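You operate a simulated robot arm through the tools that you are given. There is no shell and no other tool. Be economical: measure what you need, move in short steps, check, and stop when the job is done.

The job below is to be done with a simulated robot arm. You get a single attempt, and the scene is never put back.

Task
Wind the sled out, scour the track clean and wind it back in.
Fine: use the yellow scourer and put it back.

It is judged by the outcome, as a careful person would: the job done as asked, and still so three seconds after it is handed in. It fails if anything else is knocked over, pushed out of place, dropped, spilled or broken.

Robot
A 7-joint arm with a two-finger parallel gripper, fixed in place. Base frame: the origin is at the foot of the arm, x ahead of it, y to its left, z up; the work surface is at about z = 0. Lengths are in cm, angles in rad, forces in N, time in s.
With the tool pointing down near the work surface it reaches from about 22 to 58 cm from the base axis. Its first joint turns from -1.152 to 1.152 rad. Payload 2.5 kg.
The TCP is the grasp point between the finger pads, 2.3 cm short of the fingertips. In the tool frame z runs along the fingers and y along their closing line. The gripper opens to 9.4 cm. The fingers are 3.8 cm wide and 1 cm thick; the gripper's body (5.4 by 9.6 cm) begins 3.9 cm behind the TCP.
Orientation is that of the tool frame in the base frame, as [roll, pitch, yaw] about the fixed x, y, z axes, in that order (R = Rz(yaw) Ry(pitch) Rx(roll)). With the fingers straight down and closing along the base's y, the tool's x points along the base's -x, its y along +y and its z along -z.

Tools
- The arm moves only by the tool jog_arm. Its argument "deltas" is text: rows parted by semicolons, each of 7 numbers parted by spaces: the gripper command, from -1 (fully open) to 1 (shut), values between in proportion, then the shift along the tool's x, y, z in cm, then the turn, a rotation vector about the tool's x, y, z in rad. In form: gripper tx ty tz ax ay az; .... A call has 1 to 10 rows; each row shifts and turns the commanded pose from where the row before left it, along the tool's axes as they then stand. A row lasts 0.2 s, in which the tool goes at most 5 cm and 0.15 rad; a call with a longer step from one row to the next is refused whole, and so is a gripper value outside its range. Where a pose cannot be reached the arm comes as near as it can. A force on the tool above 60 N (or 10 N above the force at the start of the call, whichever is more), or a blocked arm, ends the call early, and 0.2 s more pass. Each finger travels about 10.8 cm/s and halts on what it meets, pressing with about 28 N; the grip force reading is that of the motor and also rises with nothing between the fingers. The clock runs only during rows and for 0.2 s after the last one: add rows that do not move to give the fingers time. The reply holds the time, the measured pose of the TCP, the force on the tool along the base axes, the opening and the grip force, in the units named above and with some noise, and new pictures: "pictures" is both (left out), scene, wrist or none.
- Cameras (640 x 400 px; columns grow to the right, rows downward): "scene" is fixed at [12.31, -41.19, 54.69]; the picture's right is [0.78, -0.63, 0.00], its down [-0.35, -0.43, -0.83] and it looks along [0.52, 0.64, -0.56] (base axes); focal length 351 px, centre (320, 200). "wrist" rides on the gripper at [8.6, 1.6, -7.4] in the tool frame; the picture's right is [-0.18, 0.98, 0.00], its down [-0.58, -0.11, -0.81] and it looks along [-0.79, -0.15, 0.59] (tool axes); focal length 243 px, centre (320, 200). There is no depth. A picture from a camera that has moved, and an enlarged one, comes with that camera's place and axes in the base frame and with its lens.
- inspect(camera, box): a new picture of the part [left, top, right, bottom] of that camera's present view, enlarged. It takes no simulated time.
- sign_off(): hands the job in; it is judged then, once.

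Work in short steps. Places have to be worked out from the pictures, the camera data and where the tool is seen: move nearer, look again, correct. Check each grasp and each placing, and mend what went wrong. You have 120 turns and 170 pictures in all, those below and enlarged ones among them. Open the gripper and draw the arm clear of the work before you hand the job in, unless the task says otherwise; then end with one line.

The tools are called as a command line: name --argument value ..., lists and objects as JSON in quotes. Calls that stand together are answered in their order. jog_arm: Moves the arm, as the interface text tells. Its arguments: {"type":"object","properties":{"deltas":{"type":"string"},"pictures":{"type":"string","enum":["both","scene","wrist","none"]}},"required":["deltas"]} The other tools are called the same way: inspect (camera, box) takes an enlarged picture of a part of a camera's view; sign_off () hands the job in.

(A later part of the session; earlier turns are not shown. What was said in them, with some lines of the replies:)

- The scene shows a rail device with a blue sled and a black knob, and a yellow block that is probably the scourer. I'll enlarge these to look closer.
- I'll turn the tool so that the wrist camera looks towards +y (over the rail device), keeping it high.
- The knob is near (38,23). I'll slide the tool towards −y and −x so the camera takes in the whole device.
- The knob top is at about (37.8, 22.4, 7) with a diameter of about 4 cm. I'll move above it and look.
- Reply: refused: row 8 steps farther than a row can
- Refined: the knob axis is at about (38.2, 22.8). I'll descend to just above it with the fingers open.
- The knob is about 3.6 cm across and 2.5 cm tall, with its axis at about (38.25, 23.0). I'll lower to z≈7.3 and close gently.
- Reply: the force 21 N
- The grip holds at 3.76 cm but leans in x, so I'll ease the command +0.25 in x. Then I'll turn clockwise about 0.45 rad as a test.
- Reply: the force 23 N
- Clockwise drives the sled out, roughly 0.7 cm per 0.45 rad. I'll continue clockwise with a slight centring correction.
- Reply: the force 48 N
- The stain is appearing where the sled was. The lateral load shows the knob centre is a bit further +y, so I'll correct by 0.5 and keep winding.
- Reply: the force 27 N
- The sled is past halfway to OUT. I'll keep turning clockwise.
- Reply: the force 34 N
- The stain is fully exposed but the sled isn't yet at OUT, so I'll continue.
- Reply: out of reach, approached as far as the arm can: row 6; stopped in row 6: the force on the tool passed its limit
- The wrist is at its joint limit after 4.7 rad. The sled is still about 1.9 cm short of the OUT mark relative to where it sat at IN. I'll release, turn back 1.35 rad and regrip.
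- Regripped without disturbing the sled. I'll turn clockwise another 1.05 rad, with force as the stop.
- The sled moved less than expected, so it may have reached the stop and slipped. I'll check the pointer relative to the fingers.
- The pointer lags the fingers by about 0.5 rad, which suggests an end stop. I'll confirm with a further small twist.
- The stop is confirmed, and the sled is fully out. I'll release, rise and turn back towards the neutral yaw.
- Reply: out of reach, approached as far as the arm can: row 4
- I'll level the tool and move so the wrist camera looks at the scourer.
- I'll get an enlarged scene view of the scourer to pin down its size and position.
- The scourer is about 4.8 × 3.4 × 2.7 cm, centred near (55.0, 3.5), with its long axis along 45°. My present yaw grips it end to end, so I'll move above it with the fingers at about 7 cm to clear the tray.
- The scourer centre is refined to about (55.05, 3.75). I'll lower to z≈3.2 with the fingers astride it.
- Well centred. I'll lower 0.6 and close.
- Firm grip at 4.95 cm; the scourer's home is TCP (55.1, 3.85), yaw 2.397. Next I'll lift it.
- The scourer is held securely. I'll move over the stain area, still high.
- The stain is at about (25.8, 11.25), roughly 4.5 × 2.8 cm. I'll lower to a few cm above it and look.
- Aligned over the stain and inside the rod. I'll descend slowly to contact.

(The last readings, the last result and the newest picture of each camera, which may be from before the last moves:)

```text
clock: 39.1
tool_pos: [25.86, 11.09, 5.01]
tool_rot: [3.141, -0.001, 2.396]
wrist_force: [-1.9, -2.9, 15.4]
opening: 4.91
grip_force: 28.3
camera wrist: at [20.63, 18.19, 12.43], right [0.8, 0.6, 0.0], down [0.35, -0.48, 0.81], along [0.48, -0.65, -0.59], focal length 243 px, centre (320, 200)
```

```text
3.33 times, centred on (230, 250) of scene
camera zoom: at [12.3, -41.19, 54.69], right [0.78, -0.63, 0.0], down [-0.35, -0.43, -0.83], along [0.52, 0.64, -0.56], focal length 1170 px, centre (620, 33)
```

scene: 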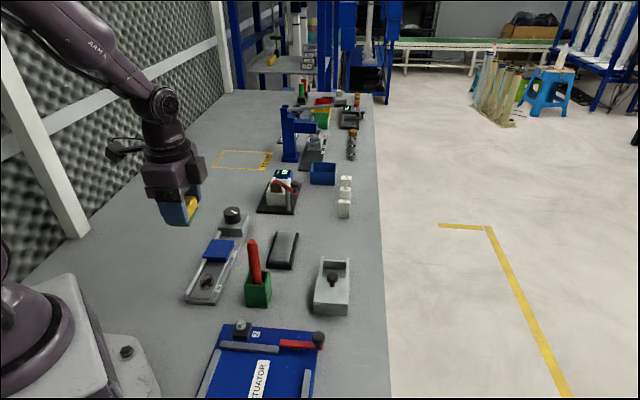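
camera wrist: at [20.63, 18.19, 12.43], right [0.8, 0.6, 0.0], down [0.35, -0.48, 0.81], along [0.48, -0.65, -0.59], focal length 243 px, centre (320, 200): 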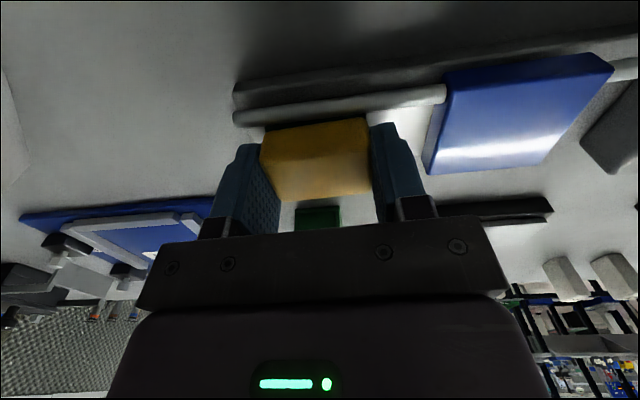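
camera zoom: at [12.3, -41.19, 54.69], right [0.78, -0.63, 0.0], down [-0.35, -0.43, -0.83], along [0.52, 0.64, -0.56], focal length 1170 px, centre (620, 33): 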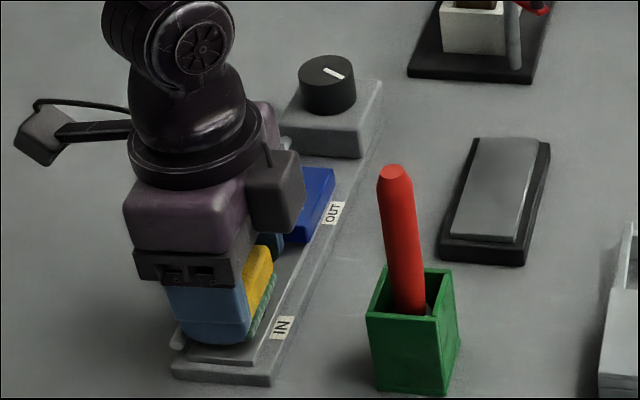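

Contact is made at 15 N. I'll scrub back and forth along the track, with a small sideways shift.

jog_arm --deltas "1 0 0.8 0 0 0 0; 1 0 0.7 0 0 0 0; 1 0 -1 0 0 0 0; 1 0 -1 0 0 0 0; 1 0 -1 0 0 0 0; 1 -0.3 1 0 0 0 0; 1 0 1 0 0 0 0; 1 0 1 0 0 0 0; 1 0 -1 0 0 0 0; 1 0 -1 0 0 0 0" --pictures "none"

jog_arm --deltas "1 0 -1 0 0 0 0; 1 -0.3 1 0 0 0 0; 1 0 1 0 0 0 0; 1 0 1 0 0 0 0; 1 0.4 -1 0 0 0 0; 1 0.4 -1 0 0 0 0; 1 0 -1 0 0 0 0; 1 0 1 0 0 0 0; 1 0 1 0 0 0 0; 1 -0.2 -0.5 0 0 0 0" --pictures "wrist"

inspect --camera "scene" --box '[170, 190, 290, 310]'

```text
clock: 41.4
tool_pos: [25.7, 10.39, 5.22]
tool_rot: [3.139, -0.003, 2.398]
wrist_force: [-0.1, -1.1, -0.4]
opening: 4.95
grip_force: 27.9
```

```text
clock: 43.5
tool_pos: [25.81, 11.08, 4.9]
tool_rot: [3.14, -0.002, 2.395]
wrist_force: [0.2, 0.5, 0.4]
opening: 4.92
grip_force: 28.1
camera wrist: at [20.55, 18.13, 12.44], right [0.8, 0.6, 0.0], down [0.35, -0.48, 0.81], along [0.48, -0.65, -0.59], focal length 243 px, centre (320, 200)
```

wrist: 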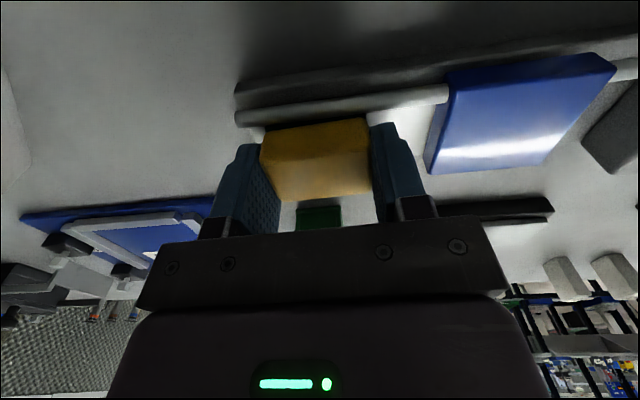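

```text
3.33 times, centred on (230, 250) of scene
camera zoom: at [12.31, -41.19, 54.69], right [0.78, -0.63, 0.0], down [-0.35, -0.43, -0.83], along [0.52, 0.64, -0.56], focal length 1170 px, centre (620, 33)
```

zoom: 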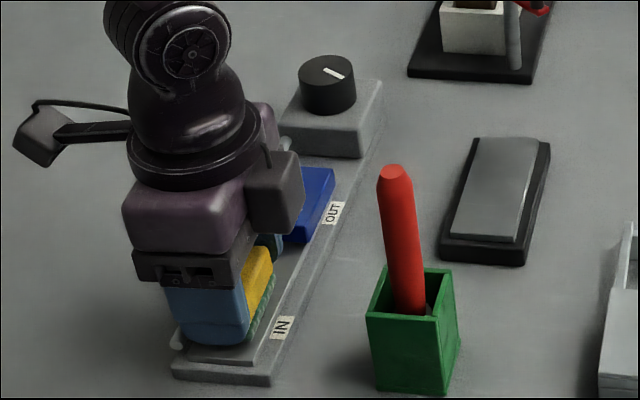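

Contact force has dropped to about zero. I'll press down a little more and read it.

jog_arm --deltas "1 0 0 0.15 0 0 0; 1 0 0 0.15 0 0 0; 1 0 0 0 0 0 0" --pictures "none"

```text
clock: 44.4
tool_pos: [25.88, 11.09, 4.81]
tool_rot: [3.141, -0.001, 2.394]
wrist_force: [-3.2, -7.3, 35.4]
opening: 4.98
grip_force: 27.9
```

Now 35 N, so I'll ease 0.1 and scrub more strokes.

jog_arm --deltas "1 0 0.8 -0.1 0 0 0; 1 0 0.7 0 0 0 0; 1 0 -1 0 0 0 0; 1 0 -1 0 0 0 0; 1 0 -1 0 0 0 0; 1 0.3 1 0 0 0 0; 1 0 1 0 0 0 0; 1 0 1 0 0 0 0; 1 0 -0.8 0 0 0 0; 1 0 -0.7 0 0 0 0" --pictures "none"

jog_arm --deltas "1 -0.5 0.8 0 0 0 0; 1 0 0.7 0 0 0 0; 1 0 -1 0 0 0 0; 1 0 -1 0 0 0 0; 1 0 -1 0 0 0 0; 1 0.2 1 0 0 0 0; 1 0 0.5 0 0 0 0; 1 0 0 -2 0 0 0; 1 0 0 -4 0 0 0; 1 4 0 -3 0 0 0" --pictures "wrist"

inspect --camera "scene" --box '[170, 190, 290, 310]'

```text
clock: 46.5
tool_pos: [25.58, 11.37, 5.02]
tool_rot: [3.14, -0.003, 2.397]
wrist_force: [0.2, 0.3, -1.2]
opening: 4.97
grip_force: 28.6
```

```text
clock: 48.8
tool_pos: [22.73, 13.42, 14.03]
tool_rot: [3.141, -0.001, 2.394]
wrist_force: [-0.2, 0.6, -0.7]
opening: 4.94
grip_force: 27.6
camera wrist: at [17.57, 20.52, 21.43], right [0.8, 0.6, 0.0], down [0.35, -0.48, 0.81], along [0.48, -0.65, -0.59], focal length 243 px, centre (320, 200)
```

wrist: 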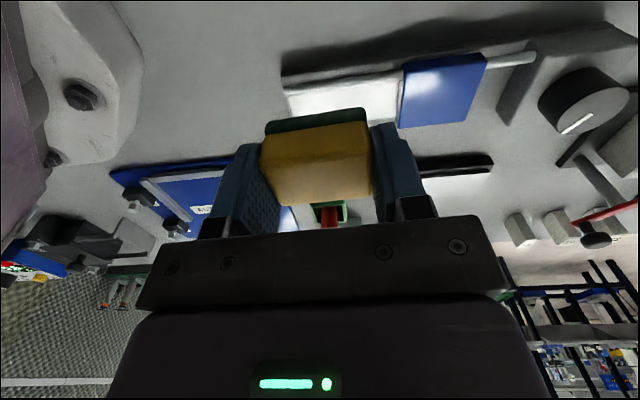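

```text
3.33 times, centred on (230, 250) of scene
camera zoom: at [12.31, -41.19, 54.69], right [0.78, -0.63, 0.0], down [-0.35, -0.43, -0.83], along [0.52, 0.64, -0.56], focal length 1170 px, centre (620, 33)
```

zoom: 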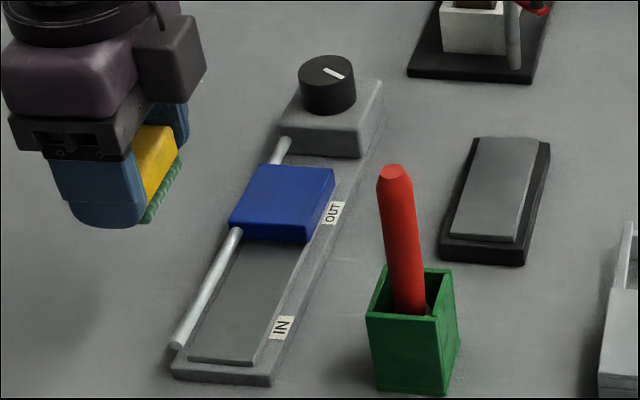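

The track looks clean. I'll enlarge to be sure.

inspect --camera "scene" --box '[180, 250, 240, 310]'

```text
6.67 times, centred on (210, 280) of scene
camera zoom: at [12.31, -41.19, 54.69], right [0.78, -0.63, 0.0], down [-0.35, -0.43, -0.83], along [0.52, 0.64, -0.56], focal length 2341 px, centre (1053, -333)
```

zoom: 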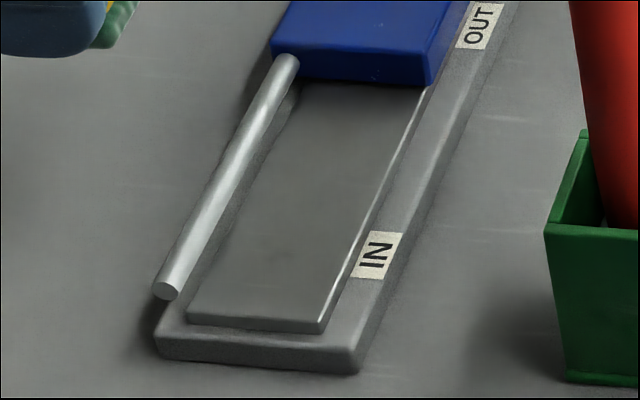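

Spotless. I'll carry the scourer back: rise first, then travel to (55.1, 3.85).

jog_arm --deltas "1 0 0 -3.5 0 0 0; 1 0 0 -3.5 0 0 0; 1 -3.78 1.875 0 0 0 0; 1 -3.78 1.875 0 0 0 0; 1 -3.78 1.875 0 0 0 0; 1 -3.78 1.875 0 0 0 0; 1 -3.78 1.875 0 0 0 0; 1 -3.78 1.875 0 0 0 0; 1 -3.78 1.875 0 0 0 0; 1 -3.78 1.875 0 0 0 0" --pictures "none"

jog_arm --deltas "1 0 0 4 0 0 0; 1 0 0 4 0 0 0; 1 0 0 4 0 0 0; 1 0 0 2 0 0 0; 1 0 0 0 0 0 0" --pictures "wrist"

```text
clock: 51.0
tool_pos: [55.05, 4.33, 20.8]
tool_rot: [-3.14, -0.003, 2.396]
wrist_force: [-0.7, 0.1, -1.2]
opening: 4.94
grip_force: 27.9
```

```text
clock: 52.1
tool_pos: [55.15, 4.37, 6.75]
tool_rot: [3.139, -0.002, 2.396]
wrist_force: [-0.3, 0.1, -0.9]
opening: 4.95
grip_force: 28.1
camera wrist: at [50.05, 11.45, 14.1], right [0.8, 0.6, 0.0], down [0.35, -0.48, 0.81], along [0.48, -0.65, -0.59], focal length 243 px, centre (320, 200)
```

wrist: 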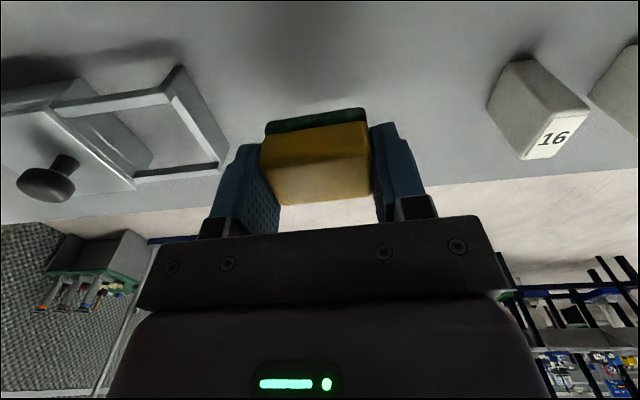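

I'll correct by about (−0.05, −0.5) and lower to the original height.

jog_arm --deltas "1 -0.3 -0.4 0 0 0 0; 1 0 0 1.5 0 0 0; 1 0 0 1.0 0 0 0; 1 0 0 0.5 0 0 0; 1 0 0 0.3 0 0 0; 1 0 0 0 0 0 0" --pictures "wrist"

```text
clock: 53.5
tool_pos: [55.17, 3.8, 3.43]
tool_rot: [3.14, -0.002, 2.394]
wrist_force: [0.7, 0.0, -1.1]
opening: 4.92
grip_force: 27.9
camera wrist: at [49.96, 10.82, 10.91], right [0.8, 0.6, 0.0], down [0.35, -0.48, 0.81], along [0.48, -0.65, -0.59], focal length 243 px, centre (320, 200)
```

wrist: 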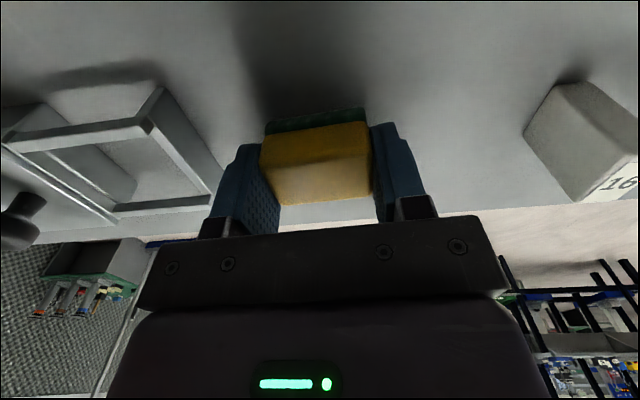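

Not in contact yet. I'll lower in small steps until the table pushes back.

jog_arm --deltas "1 0 0 0.15 0 0 0; 1 0 0 0.1 0 0 0; 1 0 0 0 0 0 0" --pictures "none"

```text
clock: 54.4
tool_pos: [55.25, 3.74, 3.22]
tool_rot: [3.14, 0.0, 2.396]
wrist_force: [-0.9, 0.3, -0.9]
opening: 4.96
grip_force: 28.5
```

jog_arm --deltas "1 0 0 0.1 0 0 0; 1 0 0 0.1 0 0 0; 1 0 0 0 0 0 0" --pictures "none"

inspect --camera "scene" --box '[310, 220, 370, 260]'

```text
clock: 55.1
tool_pos: [55.22, 3.71, 3.07]
tool_rot: [3.14, -0.003, 2.396]
wrist_force: [-0.5, -0.1, 0.0]
opening: 4.97
grip_force: 27.9
```

```text
10.00 times, centred on (340, 240) of scene
camera zoom: at [12.31, -41.19, 54.69], right [0.78, -0.63, 0.0], down [-0.35, -0.43, -0.83], along [0.52, 0.64, -0.56], focal length 3511 px, centre (120, -200)
```

zoom: 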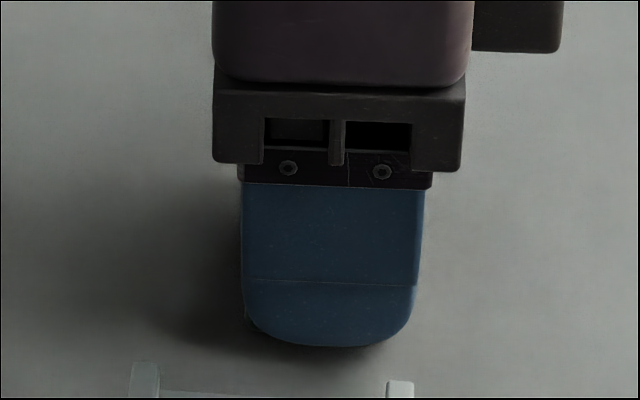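

Contact is just beginning. I'll trim +0.2 along tool x to match the original spot, then release and rise.

jog_arm --deltas "1 0.2 0.04 0 0 0 0; 1 0 0 0 0 0 0; -0.42 0 0 0 0 0 0; -0.42 0 0 0 0 0 0; -0.42 0 0 0 0 0 0; -0.42 0 0 -2 0 0 0; -0.42 0 0 -4 0 0 0; -0.42 0 0 -4 0 0 0; -0.42 0 0 -4 0 0 0; -0.42 0 0 -3 0 0 0" --pictures "wrist"

inspect --camera "scene" --box '[310, 220, 370, 260]'

```text
clock: 57.4
tool_pos: [55.16, 3.83, 20.21]
tool_rot: [-3.141, 0.001, 2.395]
wrist_force: [0.0, 0.5, 0.3]
opening: 6.67
grip_force: 0.1
camera wrist: at [49.91, 10.92, 27.74], right [0.8, 0.6, 0.0], down [0.35, -0.48, 0.81], along [0.48, -0.65, -0.59], focal length 243 px, centre (320, 200)
```

wrist: 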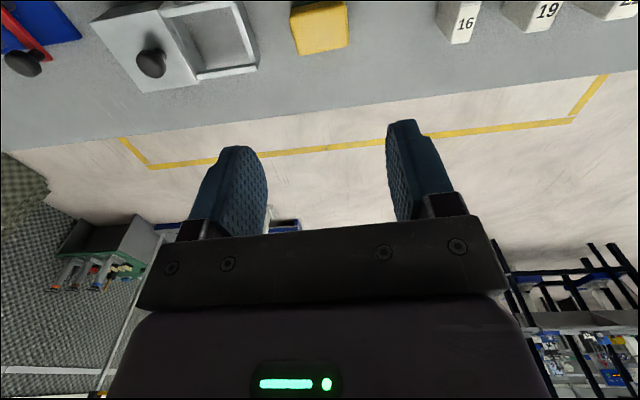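

```text
10.00 times, centred on (340, 240) of scene
camera zoom: at [12.31, -41.19, 54.69], right [0.78, -0.63, 0.0], down [-0.35, -0.43, -0.83], along [0.52, 0.64, -0.56], focal length 3511 px, centre (120, -200)
```

zoom: 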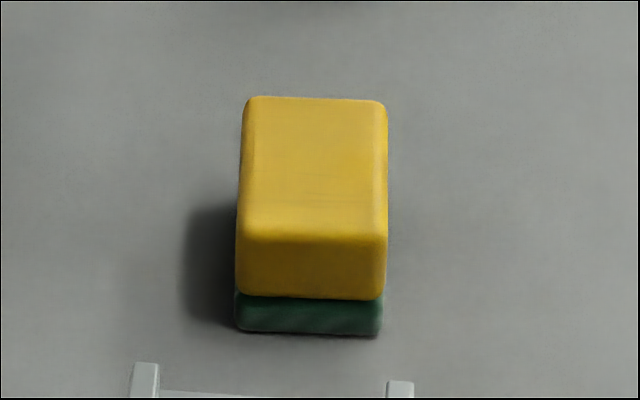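

The scourer is back within about 2 mm. Now I'll return above the knob at (38.55, 23.5).

jog_arm --deltas "-1 3.66 0.45 0 0 0 0; -1 3.66 0.45 0 0 0 0; -1 3.66 0.45 0 0 0 0; -1 3.66 0.45 0 0 0 0; -1 3.66 0.45 0 0 0 0; -1 3.66 0.45 0 0 0 0; -1 3.66 0.45 0 0 0 0; -1 0 0 0 0 0 0.15; -1 0 0 0 0 0 0.15; -1 0 0 0 0 0 0.15" --pictures "none"

jog_arm --deltas "-1 0 0 0 0 0 0.15; -1 0 0 0 0 0 0.15; -1 0 0 0 0 0 0.15; -1 0 0 0 0 0 0.15; -1 0 0 0 0 0 0.15; -1 0 0 0 0 0 0.15; -1 0 0 0 0 0 0.15; -1 0 0 0 0 0 0.15; -1 0 0 0 0 0 0.15; -1 0 0 0 0 0 0.15" --pictures "none"

```text
clock: 59.5
tool_pos: [38.39, 23.67, 20.11]
tool_rot: [3.142, -0.003, 1.944]
wrist_force: [-0.3, 0.2, -0.2]
opening: 9.4
grip_force: 0.1
```

```text
clock: 61.8
tool_pos: [38.4, 23.57, 20.17]
tool_rot: [-3.14, -0.001, 0.444]
wrist_force: [0.0, 0.5, 0.2]
opening: 9.37
grip_force: 0.0
```

I'll turn slightly more to yaw ≈0.2 and descend over the knob.

jog_arm --deltas "-1 0 0 0 0 0 0.12; -1 0 0 0 0 0 0.12; -1 0 0 3.5 0 0 0; -1 0 0 3.5 0 0 0; -1 0 0 3.5 0 0 0; -1 0 0 1.5 0 0 0; -1 0 0 0.5 0 0 0; -1 0 0 0 0 0 0" --pictures "wrist"

```text
clock: 63.5
tool_pos: [38.28, 23.59, 7.54]
tool_rot: [-3.139, 0.001, 0.207]
wrist_force: [0.4, 0.0, -0.6]
opening: 9.4
grip_force: 0.1
camera wrist: at [47.15, 23.8, 14.97], right [0.02, -1.0, 0.0], down [-0.59, -0.01, 0.81], along [-0.81, -0.02, -0.59], focal length 243 px, centre (320, 200)
```

wrist: 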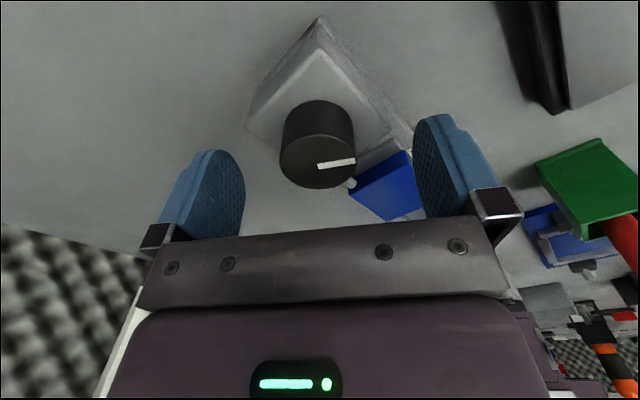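

The knob is between the fingers, so I'll close on it.

jog_arm --deltas "-0.1 0.2 0.1 0 0 0 0; -0.1 0 0 0 0 0 0; 1 0 0 0 0 0 0; 1 0 0 0 0 0 0; 1 0 0 0 0 0 0" --pictures "none"

```text
clock: 64.8
tool_pos: [38.43, 23.69, 7.63]
tool_rot: [-3.137, 0.002, 0.207]
wrist_force: [1.4, 9.2, -4.5]
opening: 3.76
grip_force: 44.7
```

Good, centred grip. I'll wind in counter-clockwise, watching force.

jog_arm --deltas "1 0 -0.05 0 0 0 -0.15; 1 0 0 0 0 0 -0.15; 1 0 0 0 0 0 -0.15; 1 0 0 0 0 0 -0.15; 1 0 0 0 0 0 -0.15; 1 0 0 0 0 0 -0.15; 1 0 0 0 0 0 -0.15; 1 0 0 0 0 0 -0.15; 1 0 0 0 0 0 -0.15; 1 0 0 0 0 0 -0.15" --pictures "none"

jog_arm --deltas "1 0 0 0 0 0 -0.15; 1 0 0 0 0 0 -0.15; 1 0 0 0 0 0 -0.15; 1 0 0 0 0 0 -0.15; 1 0 0 0 0 0 -0.15; 1 0 0 0 0 0 -0.15; 1 0 0 0 0 0 -0.15; 1 0 0 0 0 0 0" --pictures "none"

inspect --camera "scene" --box '[170, 190, 290, 310]'

```text
clock: 67.0
tool_pos: [38.48, 23.64, 7.56]
tool_rot: [-3.141, 0.0, 1.709]
wrist_force: [-9.3, -4.8, 4.9]
opening: 3.76
grip_force: 45.6
```

```text
clock: 68.8
tool_pos: [38.67, 23.63, 7.55]
tool_rot: [3.138, 0.0, 2.759]
wrist_force: [6.8, -6.9, -17.6]
opening: 3.74
grip_force: 45.0
```

```text
3.33 times, centred on (230, 250) of scene
camera zoom: at [12.31, -41.18, 54.69], right [0.78, -0.63, 0.0], down [-0.35, -0.43, -0.83], along [0.52, 0.64, -0.56], focal length 1170 px, centre (620, 33)
```

zoom: 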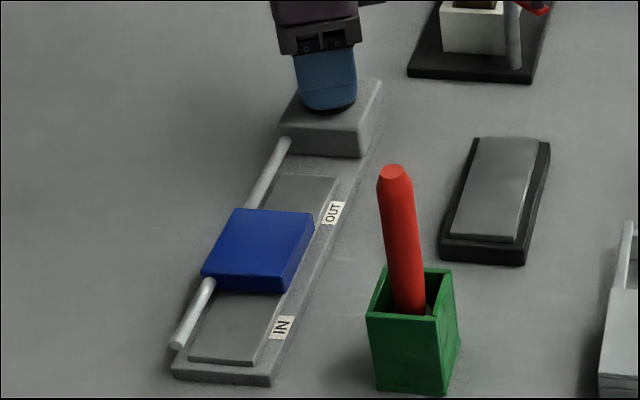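

Halfway in. I'll continue counter-clockwise.

jog_arm --deltas "1 0 0 0 0 0 -0.15; 1 0 0 0 0 0 -0.15; 1 0 0 0 0 0 -0.15; 1 0 0 0 0 0 -0.15; 1 0 0 0 0 0 -0.15; 1 0 0 0 0 0 -0.15; 1 0 0 0 0 0 -0.15; 1 0 0 0 0 0 -0.15; 1 0 0 0 0 0 -0.15; 1 0 0 0 0 0 -0.15" --pictures "none"

jog_arm --deltas "1 0 0 0 0 0 -0.15; 1 0 0 0 0 0 -0.15; 1 0 0 0 0 0 -0.15; 1 0 0 0 0 0 0" --pictures "none"

inspect --camera "scene" --box '[170, 190, 290, 310]'

```text
clock: 71.0
tool_pos: [38.57, 23.8, 7.57]
tool_rot: [-3.141, 0.002, -2.026]
wrist_force: [-2.3, -4.2, 3.9]
opening: 3.75
grip_force: 45.4
```

```text
clock: 72.0
tool_pos: [38.64, 23.74, 7.63]
tool_rot: [3.141, 0.003, -1.575]
wrist_force: [-2.4, 7.1, 2.6]
opening: 3.7
grip_force: 45.2
```

```text
3.33 times, centred on (230, 250) of scene
camera zoom: at [12.31, -41.19, 54.69], right [0.78, -0.63, 0.0], down [-0.35, -0.43, -0.83], along [0.52, 0.64, -0.56], focal length 1170 px, centre (620, 33)
```

zoom: 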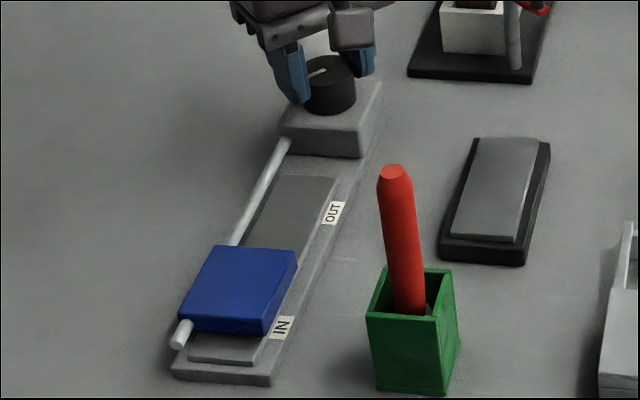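

Nearly home; about 0.7 rad remains.

jog_arm --deltas "1 0 0 0 0 0 -0.15; 1 0 0 0 0 0 -0.15; 1 0 0 0 0 0 -0.15; 1 0 0 0 0 0 -0.15; 1 0 0 0 0 0 -0.15; 1 0 0 0 0 0 0" --pictures "none"

inspect --camera "scene" --box '[170, 190, 290, 310]'

```text
clock: 73.3
tool_pos: [38.6, 23.77, 7.69]
tool_rot: [-3.141, 0.003, -0.827]
wrist_force: [-16.9, 9.0, 0.4]
opening: 3.75
grip_force: 44.8
```

```text
3.33 times, centred on (230, 250) of scene
camera zoom: at [12.31, -41.19, 54.69], right [0.78, -0.63, 0.0], down [-0.35, -0.43, -0.83], along [0.52, 0.64, -0.56], focal length 1170 px, centre (620, 33)
```

zoom: 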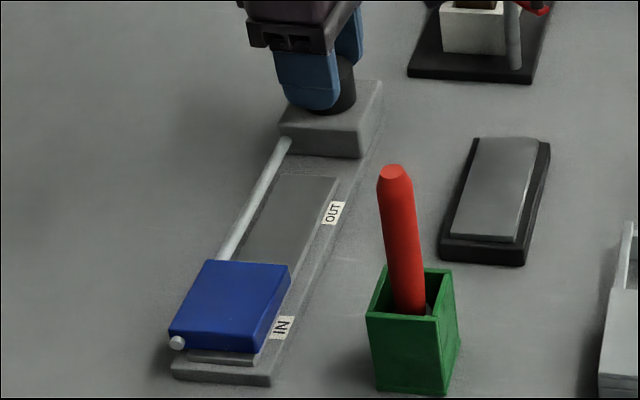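

The sled matches its original IN position exactly. I'll release and draw clear.

jog_arm --deltas "-1 0 0 0 0 0 0; -1 0 0 0 0 0 0; -1 0 0 -3 0 0 0; -1 0 0 -4 0 0 0; -1 0 0 -4 0 0 0; -1 0 0 -4 0 0 0; -1 0 0 -4 0 0 0; -1 0 0 0 0 0 0" --pictures "scene"

inspect --camera "scene" --box '[170, 190, 290, 310]'

inspect --camera "scene" --box '[240, 160, 400, 320]'

```text
clock: 75.2
tool_pos: [38.52, 23.84, 26.67]
tool_rot: [-3.141, 0.002, -0.828]
wrist_force: [0.4, -0.3, -0.1]
opening: 9.41
grip_force: 0.1
```

scene: 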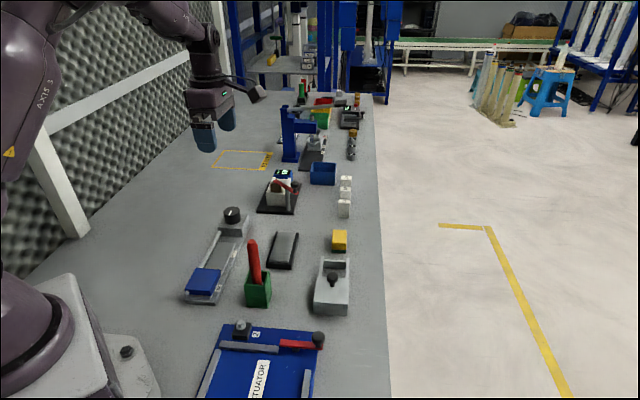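

```text
3.33 times, centred on (230, 250) of scene
camera zoom: at [12.31, -41.19, 54.69], right [0.78, -0.63, 0.0], down [-0.35, -0.43, -0.83], along [0.52, 0.64, -0.56], focal length 1170 px, centre (620, 33)
```

zoom: 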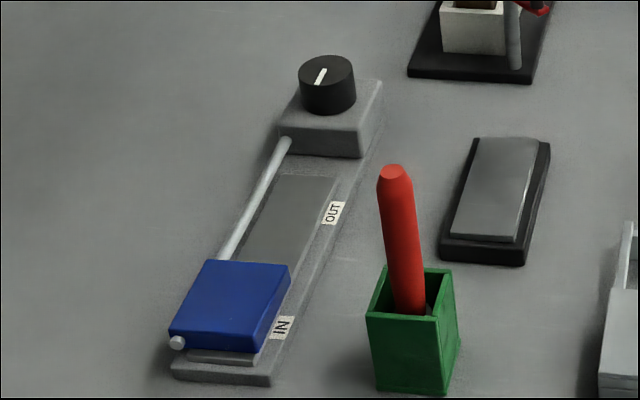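

```text
2.50 times, centred on (320, 240) of scene
camera zoom: at [12.31, -41.19, 54.69], right [0.78, -0.63, 0.0], down [-0.35, -0.43, -0.83], along [0.52, 0.64, -0.56], focal length 878 px, centre (320, 100)
```

zoom: 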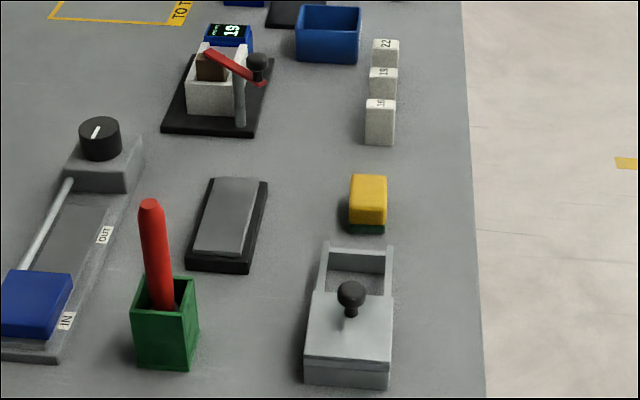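

The sled and the knob pointer match the start, the track is clean, the scourer is home, nothing else has moved, and the arm is clear.

sign_off

```text
The job is handed in.
```

I wound the sled out to its stop, scoured the track clean with the yellow scourer, put the scourer back within about 2 mm of where it was, and wound the sled back in to its starting position.
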